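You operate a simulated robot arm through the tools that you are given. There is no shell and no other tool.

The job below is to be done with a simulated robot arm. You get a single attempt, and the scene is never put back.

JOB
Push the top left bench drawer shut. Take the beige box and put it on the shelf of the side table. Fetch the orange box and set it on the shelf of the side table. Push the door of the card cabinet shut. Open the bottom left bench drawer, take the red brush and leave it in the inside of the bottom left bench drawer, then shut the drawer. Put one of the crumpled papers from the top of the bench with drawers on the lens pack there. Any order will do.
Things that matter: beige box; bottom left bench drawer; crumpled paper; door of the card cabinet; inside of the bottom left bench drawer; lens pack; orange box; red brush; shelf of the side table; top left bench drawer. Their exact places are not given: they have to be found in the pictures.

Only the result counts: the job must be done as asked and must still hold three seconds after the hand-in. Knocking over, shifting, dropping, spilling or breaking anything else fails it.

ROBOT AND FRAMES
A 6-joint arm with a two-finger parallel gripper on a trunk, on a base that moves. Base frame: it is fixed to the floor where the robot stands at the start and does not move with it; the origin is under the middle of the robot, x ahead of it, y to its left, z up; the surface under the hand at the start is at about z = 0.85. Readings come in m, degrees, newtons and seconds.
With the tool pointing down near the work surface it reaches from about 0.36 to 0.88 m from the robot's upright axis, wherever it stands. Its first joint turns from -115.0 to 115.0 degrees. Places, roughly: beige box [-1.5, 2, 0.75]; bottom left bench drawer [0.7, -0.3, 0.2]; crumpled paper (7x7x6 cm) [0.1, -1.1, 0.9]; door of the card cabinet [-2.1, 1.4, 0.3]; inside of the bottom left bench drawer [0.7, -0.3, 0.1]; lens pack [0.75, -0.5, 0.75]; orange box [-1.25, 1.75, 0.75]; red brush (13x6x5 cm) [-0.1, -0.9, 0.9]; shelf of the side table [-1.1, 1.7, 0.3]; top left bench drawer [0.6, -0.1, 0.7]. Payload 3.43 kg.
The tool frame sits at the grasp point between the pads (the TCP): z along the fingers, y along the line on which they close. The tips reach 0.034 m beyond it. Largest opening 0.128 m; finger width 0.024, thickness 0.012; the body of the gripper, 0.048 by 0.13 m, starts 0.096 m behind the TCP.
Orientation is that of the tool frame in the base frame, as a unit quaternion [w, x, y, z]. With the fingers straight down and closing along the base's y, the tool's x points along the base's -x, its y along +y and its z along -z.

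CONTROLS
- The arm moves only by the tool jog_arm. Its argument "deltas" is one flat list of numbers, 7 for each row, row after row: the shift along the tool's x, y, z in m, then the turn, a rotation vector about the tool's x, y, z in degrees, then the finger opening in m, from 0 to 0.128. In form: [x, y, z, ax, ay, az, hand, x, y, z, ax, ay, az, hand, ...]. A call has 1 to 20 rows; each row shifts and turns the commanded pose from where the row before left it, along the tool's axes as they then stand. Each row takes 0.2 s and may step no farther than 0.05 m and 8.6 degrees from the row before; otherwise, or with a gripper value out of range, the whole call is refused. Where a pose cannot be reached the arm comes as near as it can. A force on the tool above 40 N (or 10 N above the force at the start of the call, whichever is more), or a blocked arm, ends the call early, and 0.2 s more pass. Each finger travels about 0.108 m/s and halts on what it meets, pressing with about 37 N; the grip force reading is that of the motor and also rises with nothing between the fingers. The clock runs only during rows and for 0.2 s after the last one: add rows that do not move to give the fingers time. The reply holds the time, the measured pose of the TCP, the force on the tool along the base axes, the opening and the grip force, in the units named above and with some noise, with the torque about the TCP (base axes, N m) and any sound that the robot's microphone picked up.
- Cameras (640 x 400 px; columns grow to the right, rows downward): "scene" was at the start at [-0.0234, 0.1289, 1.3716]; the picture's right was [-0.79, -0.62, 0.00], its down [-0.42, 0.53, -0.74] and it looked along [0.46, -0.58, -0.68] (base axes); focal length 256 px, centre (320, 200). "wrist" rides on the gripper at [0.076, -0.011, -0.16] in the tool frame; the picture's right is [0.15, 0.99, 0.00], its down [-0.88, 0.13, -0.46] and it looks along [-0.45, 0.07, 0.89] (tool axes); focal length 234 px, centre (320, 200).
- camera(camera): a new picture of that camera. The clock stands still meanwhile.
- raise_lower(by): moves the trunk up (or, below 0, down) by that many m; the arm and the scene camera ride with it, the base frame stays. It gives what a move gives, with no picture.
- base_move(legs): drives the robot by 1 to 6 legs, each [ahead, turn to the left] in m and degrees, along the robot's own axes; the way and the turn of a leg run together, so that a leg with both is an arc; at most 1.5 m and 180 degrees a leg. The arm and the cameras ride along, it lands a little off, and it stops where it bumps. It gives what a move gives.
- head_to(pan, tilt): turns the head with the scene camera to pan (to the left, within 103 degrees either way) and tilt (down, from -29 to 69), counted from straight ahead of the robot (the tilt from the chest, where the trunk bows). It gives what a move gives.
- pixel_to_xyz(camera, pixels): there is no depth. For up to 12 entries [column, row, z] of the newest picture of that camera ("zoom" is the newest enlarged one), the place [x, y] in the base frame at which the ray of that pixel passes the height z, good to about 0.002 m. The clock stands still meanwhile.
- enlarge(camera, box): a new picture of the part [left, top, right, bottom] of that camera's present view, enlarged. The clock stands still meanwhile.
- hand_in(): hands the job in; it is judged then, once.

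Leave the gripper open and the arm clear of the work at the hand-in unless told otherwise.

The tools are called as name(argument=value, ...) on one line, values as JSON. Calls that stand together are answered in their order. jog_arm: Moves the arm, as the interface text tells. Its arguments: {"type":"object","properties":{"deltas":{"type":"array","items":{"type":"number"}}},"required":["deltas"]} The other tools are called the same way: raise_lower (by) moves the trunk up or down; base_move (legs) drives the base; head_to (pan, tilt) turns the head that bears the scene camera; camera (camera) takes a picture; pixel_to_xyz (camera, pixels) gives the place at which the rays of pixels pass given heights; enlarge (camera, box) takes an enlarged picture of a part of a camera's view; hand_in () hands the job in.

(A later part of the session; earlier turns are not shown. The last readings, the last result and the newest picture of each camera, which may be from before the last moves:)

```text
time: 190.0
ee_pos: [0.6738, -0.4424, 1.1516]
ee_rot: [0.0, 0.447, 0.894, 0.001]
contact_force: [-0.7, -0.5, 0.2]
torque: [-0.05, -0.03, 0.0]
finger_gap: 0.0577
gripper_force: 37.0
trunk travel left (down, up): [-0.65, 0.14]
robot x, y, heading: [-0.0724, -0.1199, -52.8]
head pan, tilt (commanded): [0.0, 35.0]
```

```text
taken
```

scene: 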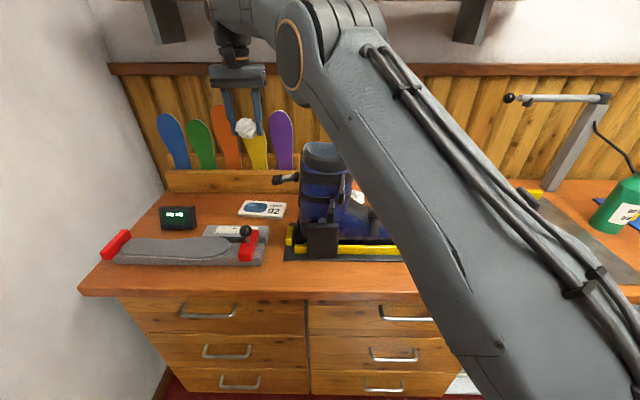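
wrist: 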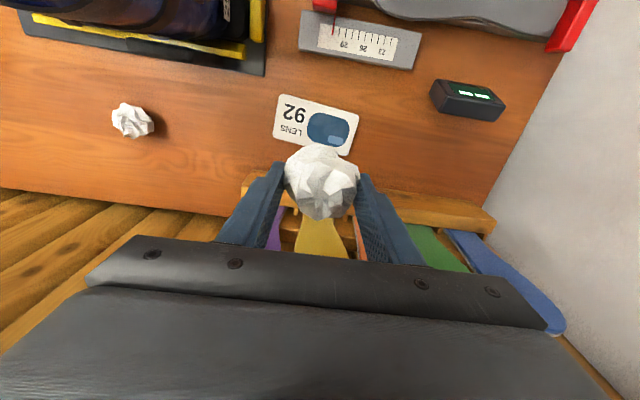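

The pack is under the paper: its centre (315,125) vs aim point (320,126). Descend 0.24 m to z≈0.912.

jog_arm(deltas=[0, 0, 0.04, 0, 0, 0, 0, 0, 0, 0.04, 0, 0, 0, 0, 0, 0, 0.04, 0, 0, 0, 0, 0, 0, 0.04, 0, 0, 0, 0, 0, 0, 0.04, 0, 0, 0, 0, 0, 0, 0.035, 0, 0, 0, 0])

camera(camera="wrist")

enlarge(camera="scene", box=[180, 120, 340, 220])

```text
time: 191.4
ee_pos: [0.6739, -0.4446, 0.9161]
ee_rot: [0.001, 0.446, 0.895, 0.001]
contact_force: [-0.5, -0.1, 0.1]
torque: [-0.01, -0.05, -0.01]
finger_gap: 0.0575
gripper_force: 37.1
trunk travel left (down, up): [-0.65, 0.14]
robot x, y, heading: [-0.0758, -0.1164, -52.8]
head pan, tilt (commanded): [0.0, 35.0]
```

```text
taken
```

wrist: 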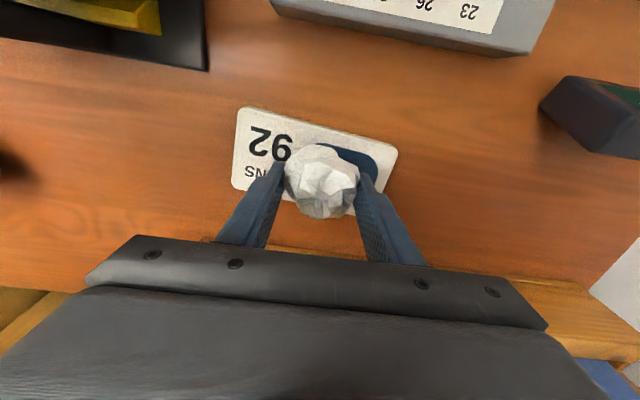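

```text
4.00 times, centred on (260, 170) of scene
```

zoom: 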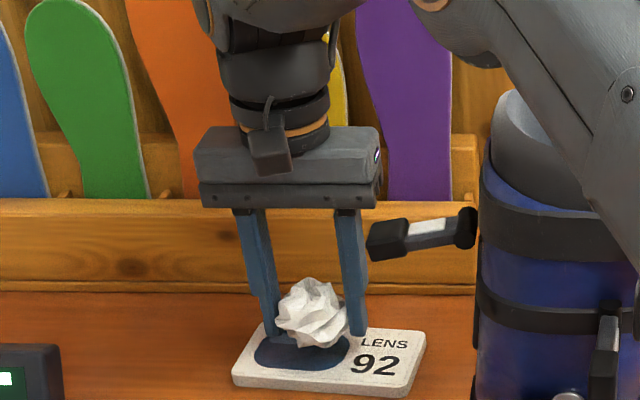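

The paper hangs just above the pack. I check the pack's corners again from here to centre the paper.

pixel_to_xyz(camera="wrist", pixels=[[240, 108, 0.865], [398, 150, 0.865], [233, 185, 0.865], [388, 185, 0.865], [320, 170, 0.865]])

enlarge(camera="wrist", box=[210, 80, 430, 240])

```text
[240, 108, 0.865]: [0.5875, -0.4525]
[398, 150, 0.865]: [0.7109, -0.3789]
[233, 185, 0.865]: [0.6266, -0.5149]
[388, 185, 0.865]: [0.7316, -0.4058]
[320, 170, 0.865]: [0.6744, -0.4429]
```

```text
2.50 times, centred on (320, 160) of wrist
```

zoom: 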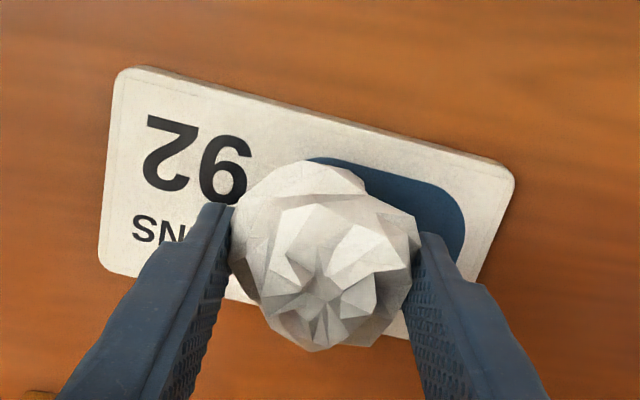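

TCP (0.674,-0.445) is over the pack's centre (0.669,-0.447). Lower 6 mm more and release slowly.

jog_arm(deltas=[0, 0, 0.004, 0, 0, 0, 0, 0, 0, 0.003, 0, 0, 0, 0, 0, 0, 0, 0, 0, 0, 0.062, 0, 0, 0, 0, 0, 0, 0.07, 0, 0, 0, 0, 0, 0, 0.085, 0, 0, 0, 0, 0, 0, 0.085])

camera(camera="wrist")

enlarge(camera="scene", box=[180, 120, 340, 220])

```text
time: 192.8
ee_pos: [0.6738, -0.4434, 0.9105]
ee_rot: [0.0, 0.447, 0.895, 0.001]
contact_force: [-0.1, -0.5, -0.4]
torque: [0.0, -0.01, -0.02]
finger_gap: 0.085
gripper_force: 0.0
trunk travel left (down, up): [-0.65, 0.14]
robot x, y, heading: [-0.0703, -0.1171, -52.7]
head pan, tilt (commanded): [0.0, 35.0]
```

```text
taken
```

wrist: 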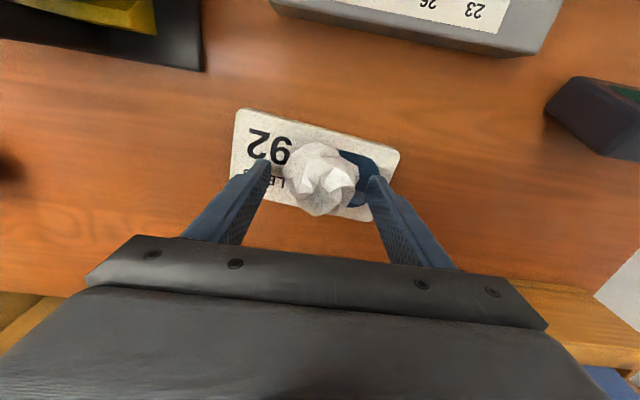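

```text
4.00 times, centred on (260, 170) of scene
```

zoom: 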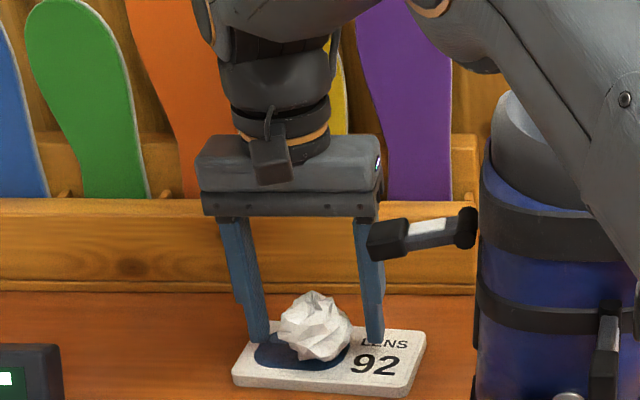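

The paper rests on the lens pack. Rise straight up 0.24 m, then retract toward the robot over the bench front.

jog_arm(deltas=[0, 0, -0.02, 0, 0, 0, 0.085, 0, 0, -0.04, 0, 0, 0, 0.085, 0, 0, -0.04, 0, 0, 0, 0.085, 0, 0, -0.04, 0, 0, 0, 0.085, 0, 0, -0.04, 0, 0, 0, 0.085, 0, 0, -0.04, 0, 0, 0, 0.085, 0.02, 0, -0.04, 0, 0, 0, 0.085, 0.04, 0, -0.02, 0, 0, 0, 0.085, 0.045, 0, -0.01, 0, 0, 0, 0.085, 0.045, -0.01, -0.01, 0, 0, 0, 0.085, 0.045, -0.01, 0, 0, 0, 0, 0.085, 0.045, -0.01, 0, 0, 0, 0, 0.085])

camera(camera="scene")

```text
time: 195.4
ee_pos: [0.5056, -0.2708, 1.2107]
ee_rot: [0.0, 0.447, 0.895, 0.001]
contact_force: [0.1, -0.4, 0.0]
torque: [0.01, 0.04, 0.01]
finger_gap: 0.0852
gripper_force: 0.0
trunk travel left (down, up): [-0.65, 0.14]
robot x, y, heading: [-0.0721, -0.1172, -52.8]
head pan, tilt (commanded): [0.0, 35.0]
```

```text
taken
```

scene: 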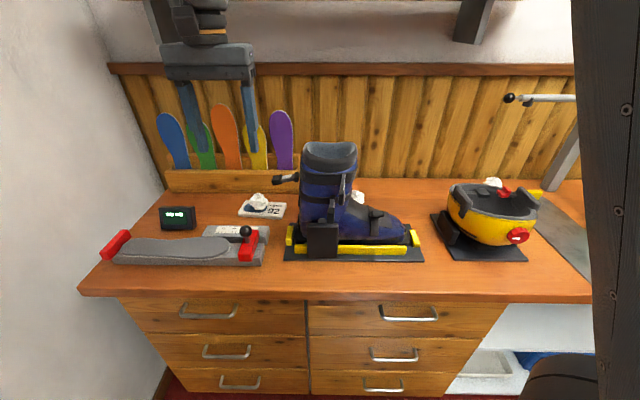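

Paper is on the lens pack (at (258,203)). Bench work done. Now retract the hand to the robot's centre line, back away from the bench and turn right toward the side table.

jog_arm(deltas=[0.01, -0.045, 0, 0, 0, 0, 0.085, 0.01, -0.045, 0, 0, 0, 0, 0.085, 0.01, -0.045, 0, 0, 0, 0, 0.085, 0.01, -0.045, 0, 0, 0, 0, 0.085, 0.01, -0.045, 0, 0, 0, 0, 0.085, 0.01, -0.045, 0, 0, 0, 0, 0.085, 0, -0.045, 0, 0, 0, 0, 0.085])

base_move(legs=[[-0.5, 0], [0, -90]])

head_to(pan=-90, tilt=25)

camera(camera="scene")

```text
time: 197.0
ee_pos: [0.2167, -0.4108, 1.2102]
ee_rot: [0.0, 0.446, 0.895, 0.001]
contact_force: [0.4, -0.1, -0.6]
torque: [0.0, 0.01, 0.03]
finger_gap: 0.085
gripper_force: 0.1
trunk travel left (down, up): [-0.65, 0.14]
robot x, y, heading: [-0.0723, -0.1206, -53.0]
head pan, tilt (commanded): [0.0, 35.0]
```

```text
time: 203.8
ee_pos: [-0.6655, -0.0132, 1.2124]
ee_rot: [-0.001, 0.947, 0.32, 0.002]
contact_force: [-0.2, -0.4, 0.4]
torque: [0.0, 0.04, 0.02]
finger_gap: 0.0849
gripper_force: 0.1
trunk travel left (down, up): [-0.65, 0.14]
robot x, y, heading: [-0.3725, 0.2782, -142.5]
head pan, tilt (commanded): [0.0, 35.0]
```

```text
time: 205.4
ee_pos: [-0.6633, -0.012, 1.2107]
ee_rot: [0.001, 0.948, 0.32, 0.001]
contact_force: [0.5, 0.1, 0.3]
torque: [-0.01, -0.02, 0.0]
finger_gap: 0.0849
gripper_force: 0.1
trunk travel left (down, up): [-0.65, 0.14]
robot x, y, heading: [-0.3768, 0.2788, -142.6]
head pan, tilt (commanded): [-90.0, 25.0]
```

```text
taken
```

scene: 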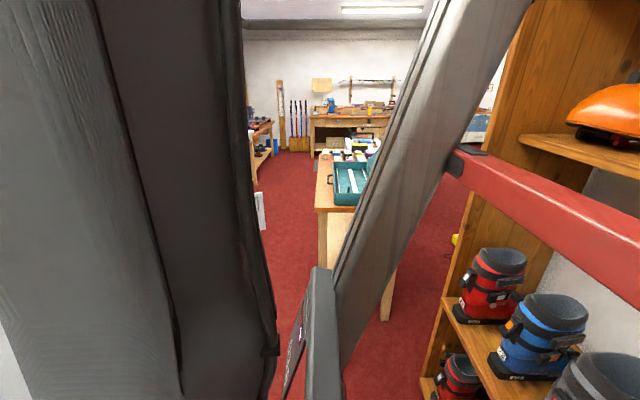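

The mast hides that side. I drive 0.42 m along the aisle direction and turn right 90° to face the side table / cabinet area, then look.

base_move(legs=[[0.42, 0], [0, -90]])

head_to(pan=0, tilt=25)

camera(camera="scene")

head_to(pan=35, tilt=30)

camera(camera="scene")

```text
time: 211.8
ee_pos: [-0.9994, 0.3121, 1.2112]
ee_rot: [0.001, 0.897, -0.442, 0.0]
contact_force: [0.1, -0.7, -0.1]
torque: [0.0, -0.03, 0.01]
finger_gap: 0.0849
gripper_force: 0.1
trunk travel left (down, up): [-0.65, 0.14]
robot x, y, heading: [-0.7067, 0.022, 128.0]
head pan, tilt (commanded): [-90.0, 25.0]
```

```text
time: 213.4
ee_pos: [-0.9994, 0.3125, 1.2101]
ee_rot: [0.002, 0.897, -0.442, 0.001]
contact_force: [0.0, -0.2, -0.1]
torque: [0.0, 0.02, 0.0]
finger_gap: 0.0848
gripper_force: 0.0
trunk travel left (down, up): [-0.65, 0.14]
robot x, y, heading: [-0.703, 0.0232, 128.1]
head pan, tilt (commanded): [0.0, 25.0]
```

```text
taken
```

scene: 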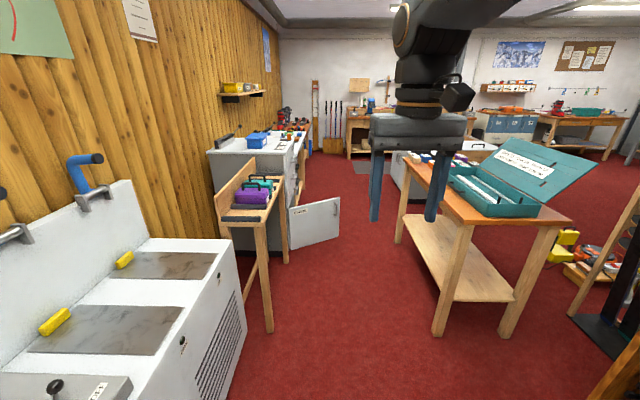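

```text
time: 214.4
ee_pos: [-0.9993, 0.313, 1.2109]
ee_rot: [0.001, 0.897, -0.441, 0.001]
contact_force: [-0.3, -0.6, -0.1]
torque: [0.0, 0.0, 0.01]
finger_gap: 0.0852
gripper_force: 0.1
trunk travel left (down, up): [-0.65, 0.14]
robot x, y, heading: [-0.7089, 0.0235, 128.0]
head pan, tilt (commanded): [35.0, 30.0]
```

```text
taken
```

scene: 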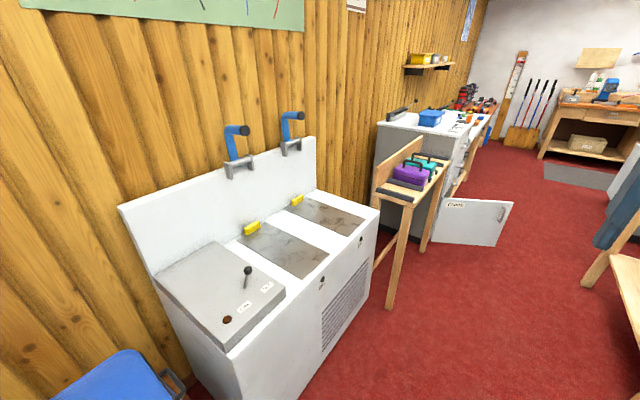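

A good overview: the open CARDS door at (315,222), side table at right with toolbox, narrow stand at (245,200) on the left. I measure floor points of these.

head_to(pan=5, tilt=30)

camera(camera="scene")

enlarge(camera="scene", box=[200, 90, 440, 260])

```text
time: 215.4
ee_pos: [-0.9988, 0.3127, 1.2107]
ee_rot: [0.001, 0.897, -0.442, 0.001]
contact_force: [0.7, -0.3, -0.6]
torque: [-0.02, -0.01, -0.01]
finger_gap: 0.0852
gripper_force: 0.1
trunk travel left (down, up): [-0.65, 0.14]
robot x, y, heading: [-0.7086, 0.0257, 128.0]
head pan, tilt (commanded): [5.0, 30.0]
```

```text
taken
```

scene: 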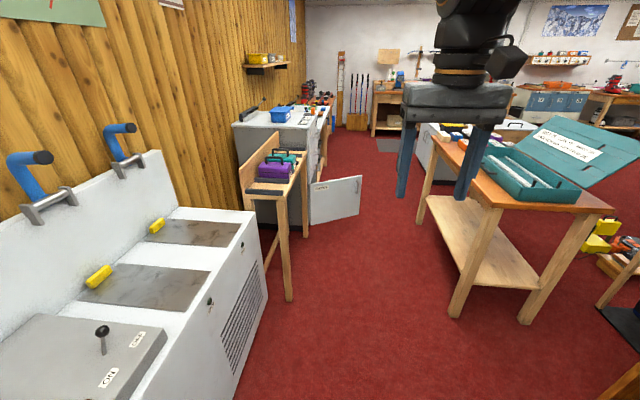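

```text
2.35 times, centred on (320, 175) of scene
```

zoom: 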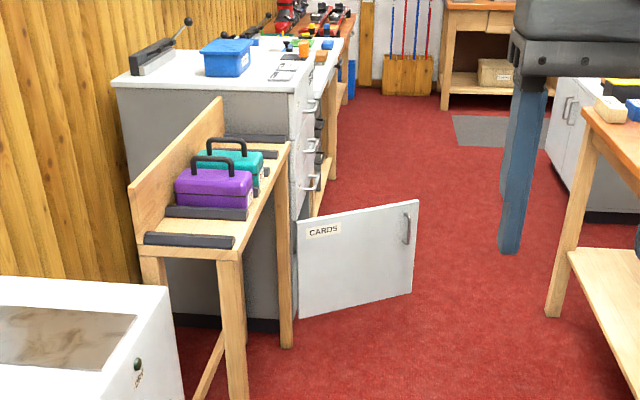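

pixel_to_xyz(camera="zoom", pixels=[[299, 317, 0.08], [412, 293, 0.08], [297, 225, 0.45], [416, 200, 0.45], [297, 225, 0.4], [416, 200, 0.4], [286, 348, 0.0], [240, 398, 0.0], [553, 315, 0.0], [272, 330, 0.0], [298, 218, 0.5]])

pixel_to_xyz(camera="scene", pixels=[[455, 317, 0.0], [524, 324, 0.0], [420, 222, 0.0], [288, 299, 0.0], [304, 236, 0.0], [236, 395, 0.0], [265, 285, 0.0], [440, 138, 0.75], [610, 210, 0.75], [480, 205, 0.75]])

```text
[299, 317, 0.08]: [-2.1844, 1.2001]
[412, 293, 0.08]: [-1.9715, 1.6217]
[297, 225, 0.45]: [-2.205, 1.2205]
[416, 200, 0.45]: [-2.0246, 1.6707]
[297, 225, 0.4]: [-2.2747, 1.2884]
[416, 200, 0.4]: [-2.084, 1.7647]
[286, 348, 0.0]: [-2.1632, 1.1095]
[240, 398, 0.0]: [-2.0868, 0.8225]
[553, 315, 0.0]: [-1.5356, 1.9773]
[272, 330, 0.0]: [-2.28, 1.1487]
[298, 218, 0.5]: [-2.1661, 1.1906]
```

```text
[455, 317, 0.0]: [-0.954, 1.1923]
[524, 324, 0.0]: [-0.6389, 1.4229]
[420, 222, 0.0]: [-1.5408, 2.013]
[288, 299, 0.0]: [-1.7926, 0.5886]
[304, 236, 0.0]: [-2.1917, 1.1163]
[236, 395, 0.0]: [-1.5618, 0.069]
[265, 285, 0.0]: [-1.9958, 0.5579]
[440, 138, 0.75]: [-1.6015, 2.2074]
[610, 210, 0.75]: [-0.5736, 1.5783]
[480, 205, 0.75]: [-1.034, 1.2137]
```

Door: hinge ≈(-2.18,1.20), free end ≈(-1.98,1.61), about 63° from shut; corridor between stand and side table is ~1 m wide. I drive forward 1.3 m and turn left 44° to face the door obliquely.

base_move(legs=[[1.29, 0], [0, 44]])

head_to(pan=10, tilt=45)

camera(camera="scene")

camera(camera="wrist")

```text
time: 223.9
ee_pos: [-1.9088, 1.0487, 1.2104]
ee_rot: [0.002, 0.997, -0.075, 0.001]
contact_force: [-0.6, 0.2, -0.2]
torque: [0.0, 0.01, 0.04]
finger_gap: 0.0851
gripper_force: 0.1
trunk travel left (down, up): [-0.65, 0.14]
robot x, y, heading: [-1.5006, 1.041, 171.3]
head pan, tilt (commanded): [5.0, 30.0]
```

```text
time: 224.7
ee_pos: [-1.9086, 1.0488, 1.2107]
ee_rot: [0.001, 0.997, -0.075, 0.002]
contact_force: [0.1, 0.3, -0.3]
torque: [0.03, 0.0, -0.04]
finger_gap: 0.085
gripper_force: 0.0
trunk travel left (down, up): [-0.65, 0.14]
robot x, y, heading: [-1.4985, 1.0421, 171.6]
head pan, tilt (commanded): [10.0, 45.0]
```

```text
taken
```

scene: 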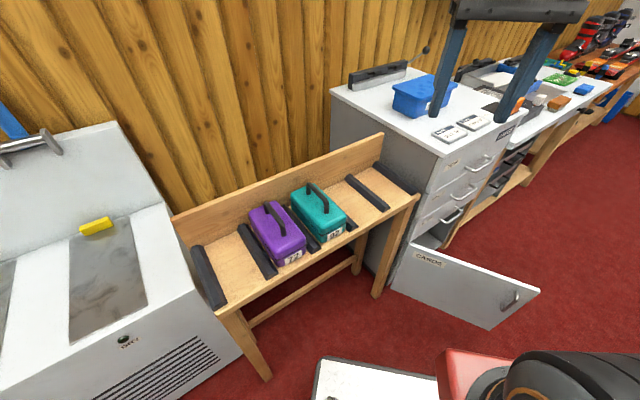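

```text
taken
```

wrist: 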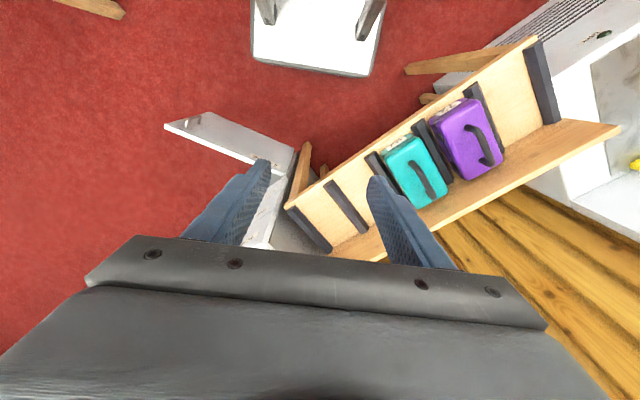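

The door is now right ahead: top edge from (411,244) to (538,291), handle at (508,300). Measure it again from here.

pixel_to_xyz(camera="scene", pixels=[[411, 244, 0.47], [538, 291, 0.47], [411, 244, 0.5], [538, 291, 0.5], [392, 288, 0.08], [487, 328, 0.08], [392, 288, 0.12], [487, 328, 0.12], [508, 300, 0.42], [376, 298, 0.0], [268, 378, 0.0], [443, 247, 0.0]])

enlarge(camera="scene", box=[340, 120, 580, 340])

```text
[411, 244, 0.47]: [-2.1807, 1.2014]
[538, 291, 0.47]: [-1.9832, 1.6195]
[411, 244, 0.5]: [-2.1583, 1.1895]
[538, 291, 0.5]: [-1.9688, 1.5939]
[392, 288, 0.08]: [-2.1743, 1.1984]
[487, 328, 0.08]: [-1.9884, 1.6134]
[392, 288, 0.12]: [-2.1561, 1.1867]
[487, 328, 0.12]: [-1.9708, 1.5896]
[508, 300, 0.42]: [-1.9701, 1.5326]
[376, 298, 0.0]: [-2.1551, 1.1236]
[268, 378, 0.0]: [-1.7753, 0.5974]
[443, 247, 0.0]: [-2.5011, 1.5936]
```

```text
1.82 times, centred on (460, 230) of scene
```

zoom: 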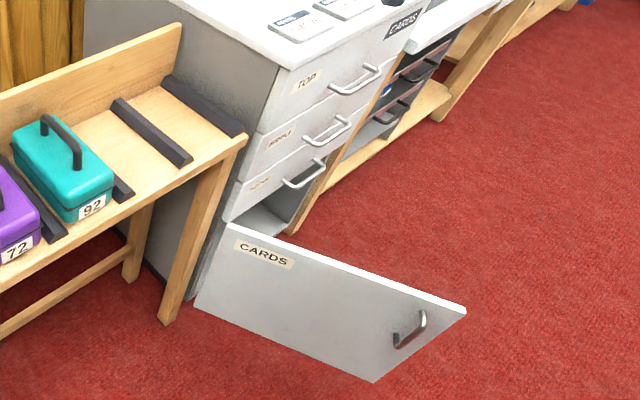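

Door geometry confirmed: hinge (-2.178,1.200), free end (-1.986,1.616), z 0.08–0.47. I close the fingers and move the hand to the right, in front of the free end, still high.

jog_arm(deltas=[-0.0022, -0.0446, 0, 0, 0, 0, 0, -0.0022, -0.0446, 0, 0, 0, 0, 0, -0.0022, -0.0446, 0, 0, 0, 0, 0, -0.0022, -0.0446, 0, 0, 0, 0, 0, -0.0022, -0.0446, 0, 0, 0, 0, 0, -0.0022, -0.0446, 0, 0, 0, 0, 0, -0.0022, -0.0446, 0, 0, 0, 0, 0, -0.0022, -0.0446, 0, 0, 0, 0, 0, -0.0022, -0.0446, 0, 0, 0, 0, 0])

raise_lower(by=-0.4)

camera(camera="scene")

```text
time: 226.7
ee_pos: [-1.8673, 1.4486, 1.21]
ee_rot: [0.0, 0.997, -0.076, 0.002]
contact_force: [-0.1, -1.1, 0.1]
torque: [0.03, 0.0, 0.05]
finger_gap: 0.0002
gripper_force: 33.0
trunk travel left (down, up): [-0.65, 0.14]
robot x, y, heading: [-1.4976, 1.0414, 171.7]
head pan, tilt (commanded): [10.0, 45.0]
```

```text
time: 230.5
ee_pos: [-1.8683, 1.4481, 0.8106]
ee_rot: [0.001, 0.997, -0.076, 0.001]
contact_force: [-0.5, 0.0, 0.2]
torque: [0.03, 0.02, -0.01]
finger_gap: 0.0
gripper_force: 32.9
trunk travel left (down, up): [-0.25, 0.54]
robot x, y, heading: [-1.4992, 1.0389, 171.9]
head pan, tilt (commanded): [10.0, 45.0]
```

```text
taken
```

scene: 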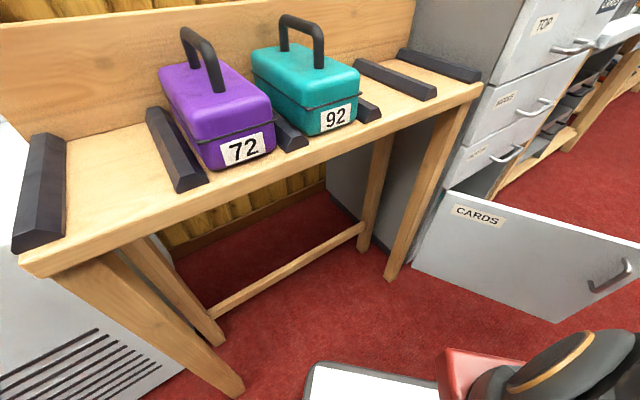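

Camera/head is clear of the stand (~0.28 m). Lower 0.2 m more, then tilt the tool 45° forward.

raise_lower(by=-0.2)

jog_arm(deltas=[0, 0, 0, 0, -7.5, 0, 0, 0, 0, 0, 0, -7.5, 0, 0, 0, 0, 0, 0, -7.5, 0, 0, 0, 0, 0, 0, -7.5, 0, 0, 0, 0, 0, 0, -7.5, 0, 0, 0, 0, 0, 0, -7.5, 0, 0])

head_to(pan=-15, tilt=25)

camera(camera="scene")

camera(camera="wrist")

```text
time: 232.7
ee_pos: [-1.8676, 1.4494, 0.6101]
ee_rot: [0.001, 0.997, -0.075, 0.001]
contact_force: [0.2, 0.0, 0.5]
torque: [-0.02, 0.04, -0.03]
finger_gap: 0.0001
gripper_force: 33.0
trunk travel left (down, up): [-0.05, 0.74]
robot x, y, heading: [-1.4938, 1.0423, 171.6]
head pan, tilt (commanded): [10.0, 45.0]
```

```text
time: 234.1
ee_pos: [-1.8677, 1.4497, 0.6107]
ee_rot: [-0.03, 0.921, -0.071, -0.382]
contact_force: [-0.4, 0.1, -0.4]
torque: [-0.01, -0.01, 0.01]
finger_gap: 0.0001
gripper_force: 32.4
trunk travel left (down, up): [-0.05, 0.74]
robot x, y, heading: [-1.5004, 1.0424, 171.3]
head pan, tilt (commanded): [10.0, 45.0]
```

```text
time: 235.0
ee_pos: [-1.867, 1.4488, 0.6105]
ee_rot: [-0.028, 0.922, -0.07, -0.38]
contact_force: [0.2, 0.4, 0.6]
torque: [0.01, 0.0, -0.01]
finger_gap: 0.0
gripper_force: 33.4
trunk travel left (down, up): [-0.05, 0.74]
robot x, y, heading: [-1.4983, 1.0421, 171.5]
head pan, tilt (commanded): [-15.0, 25.0]
```

```text
taken
```

scene: 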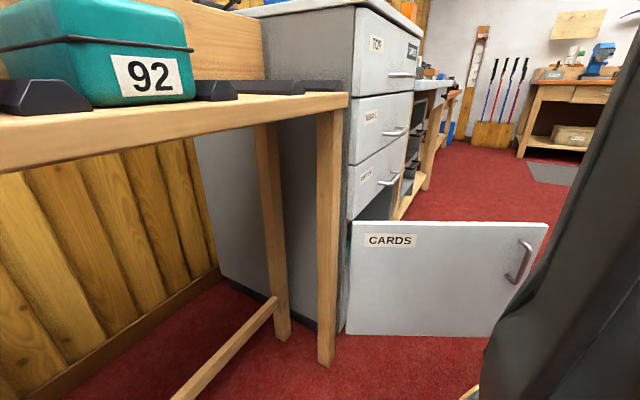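

```text
taken
```

wrist: 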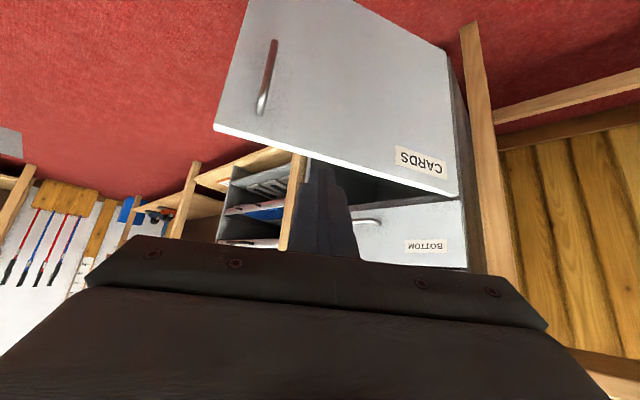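

Now lower the tilted hand 0.386 m (to z≈0.225) in front of the door, below its handle.

jog_arm(deltas=[0.034, 0, 0.0343, 0, 0, 0, 0, 0.034, 0, 0.0343, 0, 0, 0, 0, 0.034, 0, 0.0343, 0, 0, 0, 0, 0.034, 0, 0.0343, 0, 0, 0, 0, 0.034, 0, 0.0343, 0, 0, 0, 0, 0.034, 0, 0.0343, 0, 0, 0, 0, 0.034, 0, 0.0343, 0, 0, 0, 0, 0.034, 0, 0.0343, 0, 0, 0, 0])

camera(camera="wrist")

```text
time: 236.8
ee_pos: [-1.8684, 1.4659, 0.2401]
ee_rot: [-0.022, 0.923, -0.071, -0.378]
contact_force: [-0.4, -0.8, 0.3]
torque: [0.01, -0.04, 0.01]
finger_gap: 0.0001
gripper_force: 33.0
out of reach, approached as far as the arm can: row 8
trunk travel left (down, up): [-0.05, 0.74]
robot x, y, heading: [-1.4968, 1.0385, 171.4]
head pan, tilt (commanded): [-15.0, 25.0]
```

```text
taken
```

wrist: 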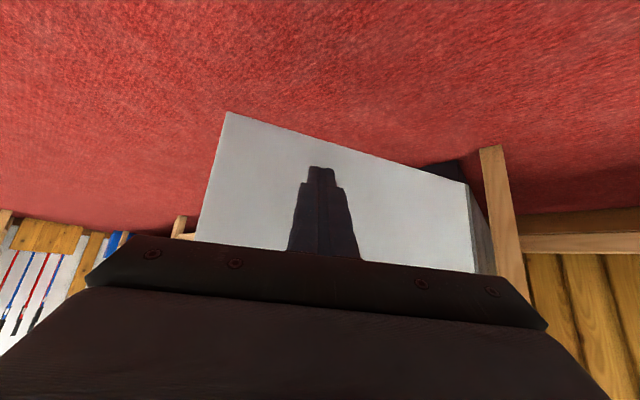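

Fingertips face the outer side of the door. Now push along the arc: first to about 85° (in base angle), then look.

jog_arm(deltas=[-0.03, -0.0175, 0.029, 0, 0, 0, 0, -0.03, -0.0175, 0.029, 0, 0, 0, 0, -0.03, -0.0175, 0.029, 0, 0, 0, 0, -0.0225, -0.0075, 0.022, 0, 0, 0, 0, -0.0225, -0.0075, 0.022, 0, 0, 0, 0, -0.0237, -0.0022, 0.0233, 0, 0, 0, 0, -0.0237, -0.0022, 0.0233, 0, 0, 0, 0])

camera(camera="wrist")

camera(camera="scene")

```text
time: 238.4
ee_pos: [-2.1106, 1.5755, 0.2433]
ee_rot: [-0.029, 0.921, -0.072, -0.381]
contact_force: [-0.6, 0.3, -0.2]
torque: [-0.02, 0.01, -0.04]
finger_gap: 0.0001
gripper_force: 32.6
trunk travel left (down, up): [-0.05, 0.74]
robot x, y, heading: [-1.4977, 1.0387, 171.7]
head pan, tilt (commanded): [-15.0, 25.0]
```

```text
taken
```

wrist: 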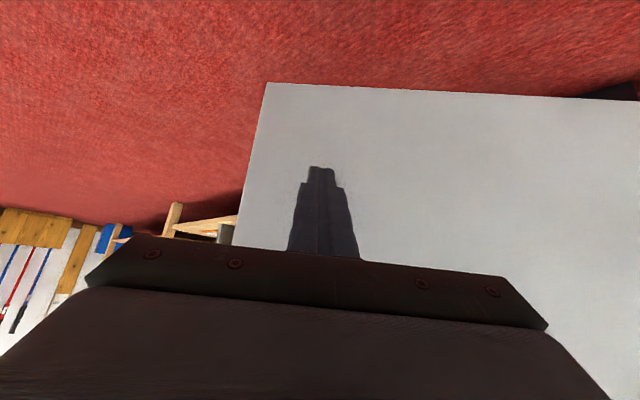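

```text
taken
```

scene: 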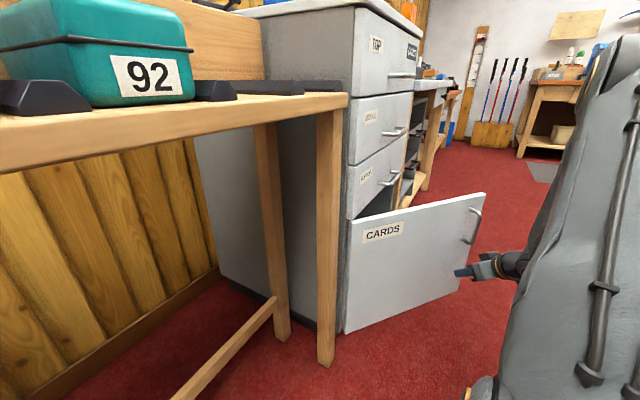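

The door is swinging shut. Continue the arc to ~115°.

jog_arm(deltas=[-0.0234, 0.0039, 0.023, 0, 0, 0, 0, -0.0234, 0.0039, 0.023, 0, 0, 0, 0, -0.0223, 0.0098, 0.0221, 0, 0, 0, 0, -0.0223, 0.0098, 0.0221, 0, 0, 0, 0, -0.0214, 0.0151, 0.0212, 0, 0, 0, 0, -0.0214, 0.0151, 0.0212, 0, 0, 0, 0])

camera(camera="wrist")

camera(camera="scene")

```text
time: 239.8
ee_pos: [-2.3054, 1.5472, 0.2445]
ee_rot: [-0.029, 0.922, -0.071, -0.381]
contact_force: [0.9, -0.2, 0.7]
torque: [-0.03, 0.0, 0.04]
finger_gap: 0.0
gripper_force: 32.8
trunk travel left (down, up): [-0.05, 0.74]
robot x, y, heading: [-1.4988, 1.0377, 171.7]
head pan, tilt (commanded): [-15.0, 25.0]
```

```text
taken
```

wrist: 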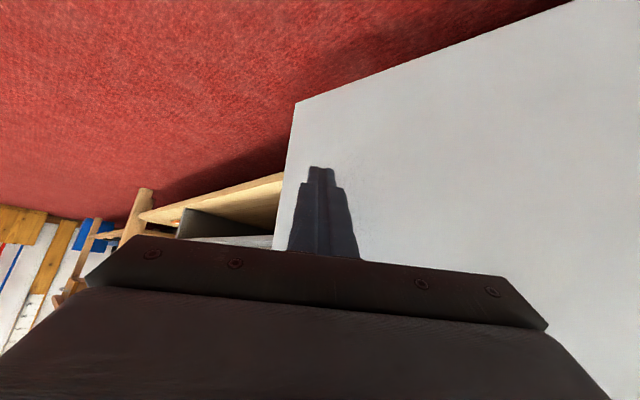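

```text
taken
```

scene: 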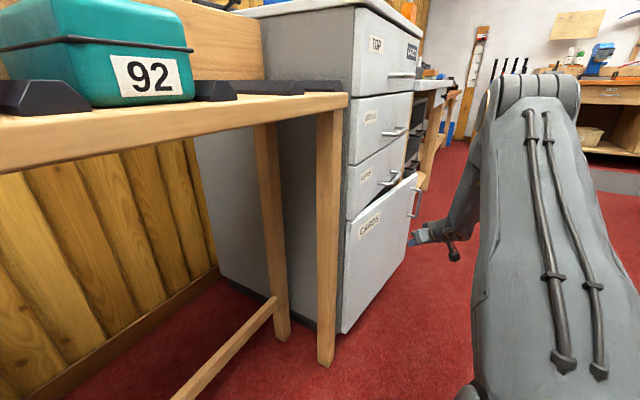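

Almost shut. Finish the arc with small steps and press until it meets the stop.

jog_arm(deltas=[-0.011, 0.0122, 0.011, 0, 0, 0, 0, -0.011, 0.0122, 0.011, 0, 0, 0, 0, -0.011, 0.0122, 0.011, 0, 0, 0, 0, -0.011, 0.0122, 0.011, 0, 0, 0, 0, -0.0049, 0.0071, 0.005, 0, 0, 0, 0, -0.0049, 0.0071, 0.005, 0, 0, 0, 0, -0.0049, 0.0071, 0.005, 0, 0, 0, 0])

camera(camera="wrist")

camera(camera="scene")

```text
time: 240.9
ee_pos: [-2.3706, 1.5123, 0.2434]
ee_rot: [-0.029, 0.922, -0.073, -0.378]
contact_force: [0.1, 0.1, 0.0]
torque: [0.01, 0.0, -0.04]
finger_gap: 0.0
gripper_force: 32.6
trunk travel left (down, up): [-0.05, 0.74]
robot x, y, heading: [-1.4945, 1.0439, 171.3]
head pan, tilt (commanded): [-15.0, 25.0]
stopped in row 5: the force on the tool passed its limit at 46 N (the readings are from after the stop); the commanded pose is now the measured one
```

```text
taken
```

wrist: 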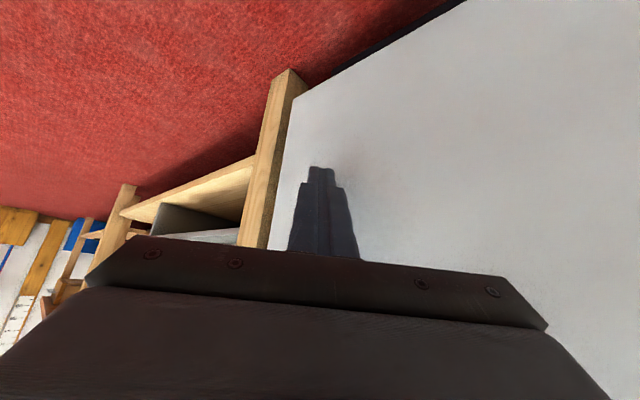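

```text
taken
```

scene: 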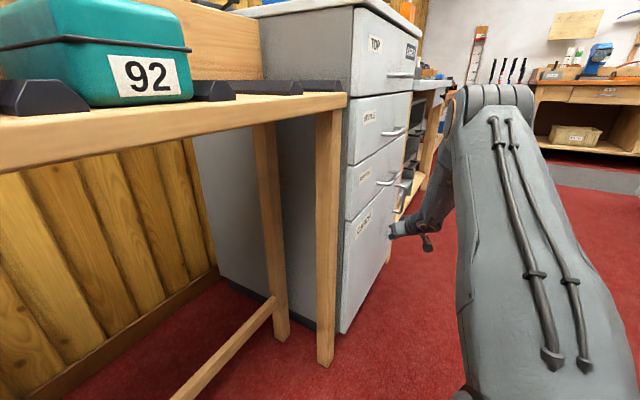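

The door met its stop (46 N). One more gentle press to make sure it is fully home.

jog_arm(deltas=[-0.0025, 0.0036, 0.0025, 0, 0, 0, 0, -0.0025, 0.0036, 0.0025, 0, 0, 0, 0, -0.0025, 0.0036, 0.0025, 0, 0, 0, 0])

enlarge(camera="scene", box=[300, 140, 460, 340])

```text
time: 241.4
ee_pos: [-2.3711, 1.5109, 0.2414]
ee_rot: [-0.032, 0.923, -0.076, -0.376]
contact_force: [-0.1, 1.1, 0.0]
torque: [-0.1, -0.03, 0.03]
finger_gap: 0.0001
gripper_force: 33.0
trunk travel left (down, up): [-0.05, 0.74]
robot x, y, heading: [-1.4949, 1.0433, 171.4]
head pan, tilt (commanded): [-15.0, 25.0]
stopped in row 2: the force on the tool passed its limit at 47 N (the readings are from after the stop); the commanded pose is now the measured one
```

```text
2.00 times, centred on (380, 240) of scene
```

zoom: 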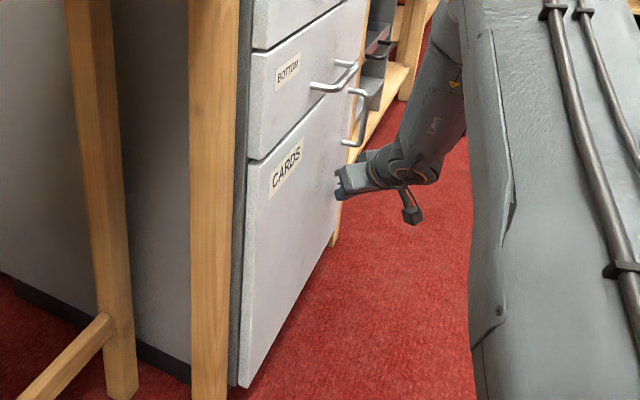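

The CARDS door is flush with the drawers. Retract the hand away from the door and back toward the robot, then raise.

jog_arm(deltas=[0.0165, -0.0237, -0.0167, 0, 0, 0, 0, 0.0165, -0.0237, -0.0167, 0, 0, 0, 0, 0.0165, -0.0237, -0.0167, 0, 0, 0, 0, 0.033, 0, -0.033, 0, 0, 0, 0, 0.033, 0, -0.033, 0, 0, 0, 0, 0.033, 0, -0.033, 0, 0, 0, 0, 0.033, 0, -0.033, 0, 0, 0, 0, 0.033, 0, -0.033, 0, 0, 0, 0])

raise_lower(by=0.4)

raise_lower(by=0.2)

camera(camera="scene")

```text
time: 243.2
ee_pos: [-2.0602, 1.5309, 0.2443]
ee_rot: [-0.033, 0.923, -0.077, -0.376]
contact_force: [0.0, -0.5, -0.8]
torque: [0.0, 0.06, 0.02]
finger_gap: 0.0
gripper_force: 32.8
trunk travel left (down, up): [-0.05, 0.74]
robot x, y, heading: [-1.4978, 1.0428, 171.2]
head pan, tilt (commanded): [-15.0, 25.0]
```

```text
time: 247.0
ee_pos: [-2.0605, 1.5318, 0.6443]
ee_rot: [-0.031, 0.923, -0.076, -0.377]
contact_force: [0.1, 0.0, -0.2]
torque: [-0.02, 0.0, 0.01]
finger_gap: 0.0
gripper_force: 33.3
trunk travel left (down, up): [-0.45, 0.34]
robot x, y, heading: [-1.4955, 1.0415, 171.5]
head pan, tilt (commanded): [-15.0, 25.0]
```

```text
time: 249.2
ee_pos: [-2.0598, 1.5313, 0.845]
ee_rot: [-0.03, 0.923, -0.076, -0.377]
contact_force: [0.6, 0.1, -1.2]
torque: [-0.01, 0.01, -0.01]
finger_gap: 0.0001
gripper_force: 32.6
trunk travel left (down, up): [-0.65, 0.14]
robot x, y, heading: [-1.4951, 1.0452, 171.4]
head pan, tilt (commanded): [-15.0, 25.0]
```

```text
taken
```

scene: 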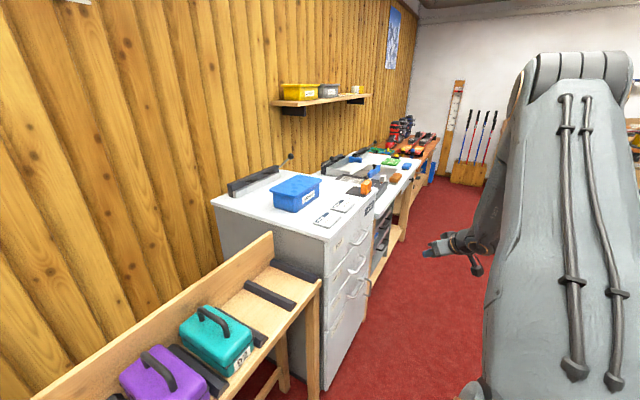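

The door is shut, seen flush in this picture. Now straighten the tool and retract/raise the hand for turning.

jog_arm(deltas=[0, 0, 0, 0, 7.5, 0, 0, 0, 0, 0, 0, 7.5, 0, 0, 0, 0, 0, 0, 7.5, 0, 0, 0, 0, 0, 0, 7.5, 0, 0, 0, 0, 0, 0, 7.5, 0, 0, 0, 0, 0, 0, 7.0, 0, 0, 0.0211, 0.0399, -0.02, 0, 0, 0, 0, 0.0211, 0.0399, -0.02, 0, 0, 0, 0, 0.0211, 0.0399, -0.02, 0, 0, 0, 0, 0.0211, 0.0399, -0.02, 0, 0, 0, 0, 0.0211, 0.0399, -0.02, 0, 0, 0, 0, 0.0211, 0.0399, -0.02, 0, 0, 0, 0, 0.0211, 0.0399, -0.02, 0, 0, 0, 0, 0.0211, 0.0399, -0.02, 0, 0, 0, 0, 0.0211, 0.0399, -0.02, 0, 0, 0, 0, 0.0211, 0.0399, -0.02, 0, 0, 0, 0, 0, 0, -0.045, 0, 0, 0, 0, 0, 0, -0.045, 0, 0, 0, 0, 0, 0, -0.045, 0, 0, 0, 0, 0, 0, -0.045, 0, 0, 0, 0])

```text
time: 253.4
ee_pos: [-1.9182, 1.1037, 1.2259]
ee_rot: [0.001, 0.997, -0.083, 0.002]
contact_force: [-0.1, 0.3, 1.0]
torque: [-0.02, -0.04, 0.0]
finger_gap: 0.0002
gripper_force: 32.6
trunk travel left (down, up): [-0.65, 0.14]
robot x, y, heading: [-1.499, 1.0398, 171.4]
head pan, tilt (commanded): [-15.0, 25.0]
```

Hand at z=1.226 near the robot. Turn left 135.6° (heading -53°) so the side table lies on the robot's left, then look there.

base_move(legs=[[0, 70], [0, 65.6]])

head_to(pan=90, tilt=40)

camera(camera="scene")

```text
time: 259.7
ee_pos: [-1.238, 0.7041, 1.2254]
ee_rot: [-0.001, 0.452, 0.892, 0.0]
contact_force: [-0.9, -0.1, -0.4]
torque: [-0.01, 0.02, 0.01]
finger_gap: 0.0
gripper_force: 33.4
trunk travel left (down, up): [-0.65, 0.14]
robot x, y, heading: [-1.4955, 1.0464, -53.1]
head pan, tilt (commanded): [-15.0, 25.0]
```

```text
time: 261.5
ee_pos: [-1.2379, 0.7034, 1.2266]
ee_rot: [-0.001, 0.453, 0.892, 0.0]
contact_force: [0.3, -0.3, -0.1]
torque: [-0.04, 0.02, 0.01]
finger_gap: 0.0
gripper_force: 32.8
trunk travel left (down, up): [-0.65, 0.14]
robot x, y, heading: [-1.4951, 1.0406, -53.0]
head pan, tilt (commanded): [90.0, 40.0]
```

```text
taken
```

scene: 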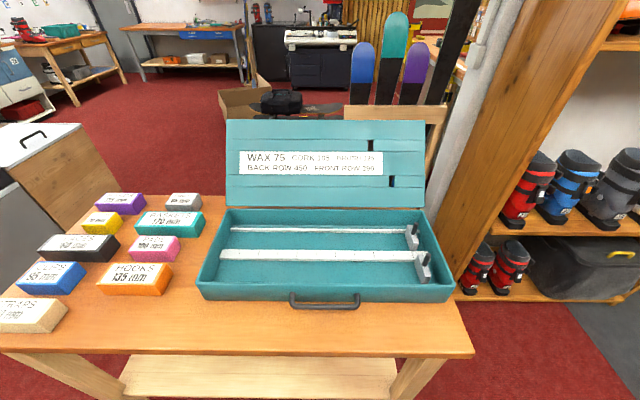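

I see the boxes on the table top: orange ("HOOKS") at (135,278) and beige ("STRAPS") at (30,315). Pan further left and enlarge.

head_to(pan=103, tilt=45)

camera(camera="scene")

enlarge(camera="scene", box=[40, 140, 320, 315])

```text
time: 262.3
ee_pos: [-1.2381, 0.7037, 1.2253]
ee_rot: [0.0, 0.453, 0.891, 0.0]
contact_force: [0.6, -0.6, -0.3]
torque: [0.01, 0.0, 0.0]
finger_gap: 0.0
gripper_force: 33.0
trunk travel left (down, up): [-0.65, 0.14]
robot x, y, heading: [-1.4959, 1.0394, -53.1]
head pan, tilt (commanded): [103.0, 45.0]
```

```text
taken
```

scene: 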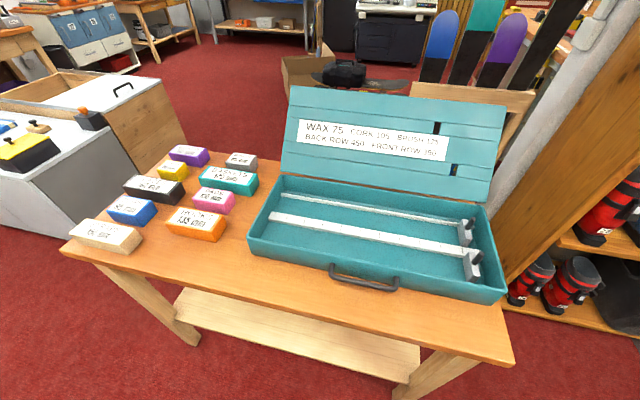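

```text
2.29 times, centred on (180, 228) of scene
```

zoom: 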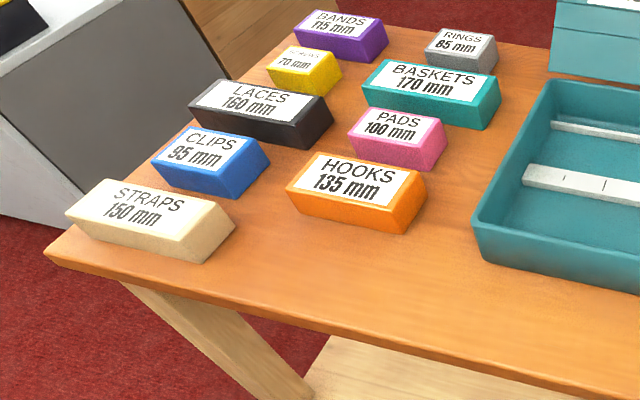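

The beige box is 150 mm, the orange 135 mm long. I measure the table edge and the boxes for several assumed heights.

pixel_to_xyz(camera="scene", pixels=[[62, 250, 0.8], [512, 362, 0.8], [62, 250, 0.75], [512, 362, 0.75], [62, 250, 0.7], [512, 362, 0.7], [190, 343, 0.0], [400, 395, 0.0], [175, 300, 0.3], [418, 370, 0.3]])

pixel_to_xyz(camera="zoom", pixels=[[65, 213, 0.78], [95, 180, 0.78], [220, 205, 0.78], [190, 240, 0.78], [82, 237, 0.75], [205, 262, 0.75], [285, 188, 0.78], [318, 153, 0.78], [428, 175, 0.78], [405, 212, 0.78], [292, 208, 0.75], [400, 233, 0.75]])

```text
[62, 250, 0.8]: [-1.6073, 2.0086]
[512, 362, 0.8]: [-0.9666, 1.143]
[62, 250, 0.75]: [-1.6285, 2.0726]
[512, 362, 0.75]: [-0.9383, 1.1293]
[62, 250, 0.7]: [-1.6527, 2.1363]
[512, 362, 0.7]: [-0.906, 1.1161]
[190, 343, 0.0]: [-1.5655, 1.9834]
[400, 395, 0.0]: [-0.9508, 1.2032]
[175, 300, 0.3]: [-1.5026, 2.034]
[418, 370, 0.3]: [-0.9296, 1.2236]
```

```text
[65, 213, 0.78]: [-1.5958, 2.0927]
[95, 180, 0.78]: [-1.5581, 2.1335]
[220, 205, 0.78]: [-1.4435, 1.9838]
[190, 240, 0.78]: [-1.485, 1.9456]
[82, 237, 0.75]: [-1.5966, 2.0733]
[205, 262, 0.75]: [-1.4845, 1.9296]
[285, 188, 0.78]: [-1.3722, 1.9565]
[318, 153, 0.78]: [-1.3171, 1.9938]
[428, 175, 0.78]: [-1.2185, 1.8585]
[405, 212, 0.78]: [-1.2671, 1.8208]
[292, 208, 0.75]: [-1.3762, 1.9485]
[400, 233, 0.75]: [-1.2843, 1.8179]
```

Table top is at z≈0.785, its edge along U≈-0.08, shelf at z≈0.3. I look at the region beyond the table's far end (upper left of the picture) to see whether the robot can stand there.

head_to(pan=103, tilt=20)

camera(camera="scene")

pixel_to_xyz(camera="scene", pixels=[[75, 345, 0.0], [190, 245, 0.0], [10, 330, 0.0], [190, 100, 0.5], [20, 200, 0.5]])

```text
time: 263.2
ee_pos: [-1.2371, 0.7035, 1.2262]
ee_rot: [-0.001, 0.453, 0.892, 0.0]
contact_force: [0.3, -0.5, 0.5]
torque: [-0.02, -0.01, 0.0]
finger_gap: 0.0
gripper_force: 33.0
trunk travel left (down, up): [-0.65, 0.14]
robot x, y, heading: [-1.4946, 1.0399, -52.8]
head pan, tilt (commanded): [103.0, 20.0]
```

```text
taken
```

scene: 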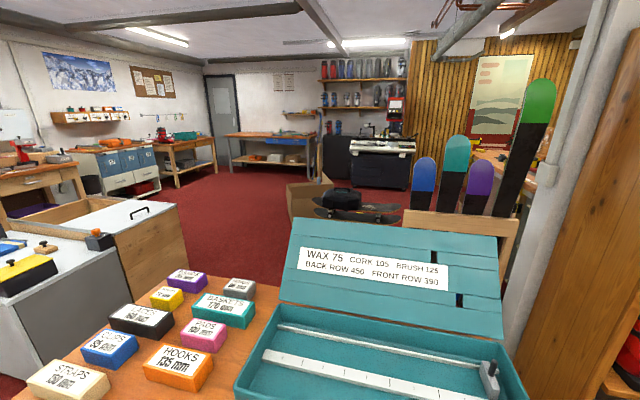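

```text
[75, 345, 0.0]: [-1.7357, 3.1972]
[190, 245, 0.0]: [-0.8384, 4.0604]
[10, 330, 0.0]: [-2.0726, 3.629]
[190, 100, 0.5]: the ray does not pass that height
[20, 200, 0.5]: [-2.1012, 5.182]
```

I need better height information, so I drive backward 1.2 m along the corridor (to N≈2.93) where I also want to work from, and look at the boxes from there.

base_move(legs=[[-0.6, 0], [-0.6, 0]])

head_to(pan=55, tilt=45)

camera(camera="scene")

```text
time: 269.5
ee_pos: [-1.9587, 1.6586, 1.2264]
ee_rot: [0.0, 0.452, 0.892, 0.001]
contact_force: [0.3, 0.3, -0.3]
torque: [-0.01, -0.04, 0.01]
finger_gap: 0.0
gripper_force: 33.1
trunk travel left (down, up): [-0.65, 0.14]
robot x, y, heading: [-2.2135, 1.9956, -52.9]
head pan, tilt (commanded): [103.0, 20.0]
```

```text
time: 270.7
ee_pos: [-1.9572, 1.6602, 1.226]
ee_rot: [-0.001, 0.452, 0.892, -0.001]
contact_force: [-0.3, 0.8, 0.1]
torque: [0.04, 0.01, -0.01]
finger_gap: 0.0
gripper_force: 32.9
trunk travel left (down, up): [-0.65, 0.14]
robot x, y, heading: [-2.2172, 2.0, -53.3]
head pan, tilt (commanded): [55.0, 45.0]
```

```text
taken
```

scene: 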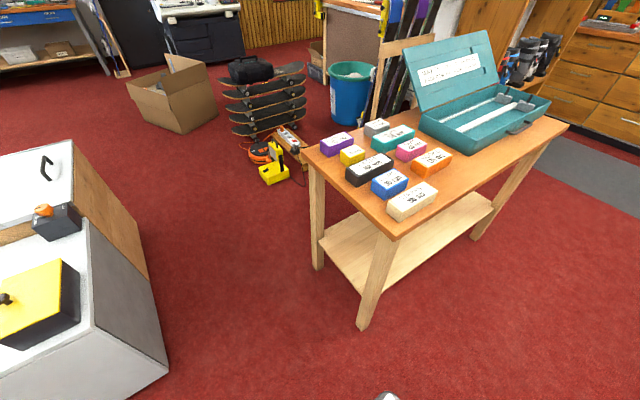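

Clear view of the table's far end. I measure the beige and orange boxes and the table corners from here, with an enlargement.

enlarge(camera="scene", box=[300, 110, 480, 250])

pixel_to_xyz(camera="scene", pixels=[[398, 236, 0.8], [398, 236, 0.85], [304, 149, 0.8], [304, 149, 0.85], [567, 125, 0.8], [567, 125, 0.85], [360, 328, 0.0], [316, 268, 0.0], [473, 240, 0.0], [363, 290, 0.3], [319, 243, 0.3]])

```text
2.86 times, centred on (390, 180) of scene
```

zoom: 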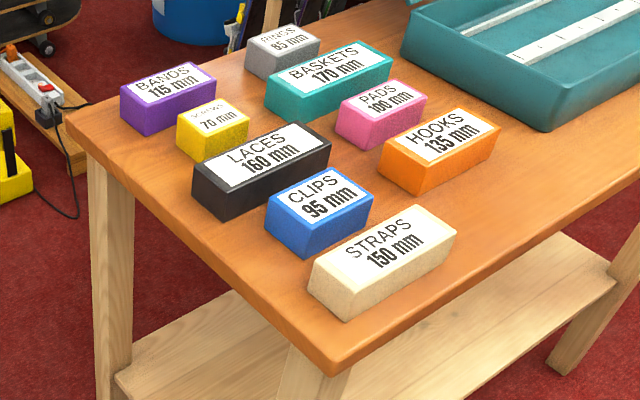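

```text
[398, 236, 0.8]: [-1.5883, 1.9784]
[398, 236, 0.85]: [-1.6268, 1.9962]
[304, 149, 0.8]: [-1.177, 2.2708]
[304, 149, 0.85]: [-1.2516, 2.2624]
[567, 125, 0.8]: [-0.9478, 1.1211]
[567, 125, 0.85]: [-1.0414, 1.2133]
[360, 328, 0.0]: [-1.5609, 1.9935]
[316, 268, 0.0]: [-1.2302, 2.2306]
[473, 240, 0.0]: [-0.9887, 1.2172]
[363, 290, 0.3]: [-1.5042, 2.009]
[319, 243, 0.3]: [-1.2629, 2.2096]
```

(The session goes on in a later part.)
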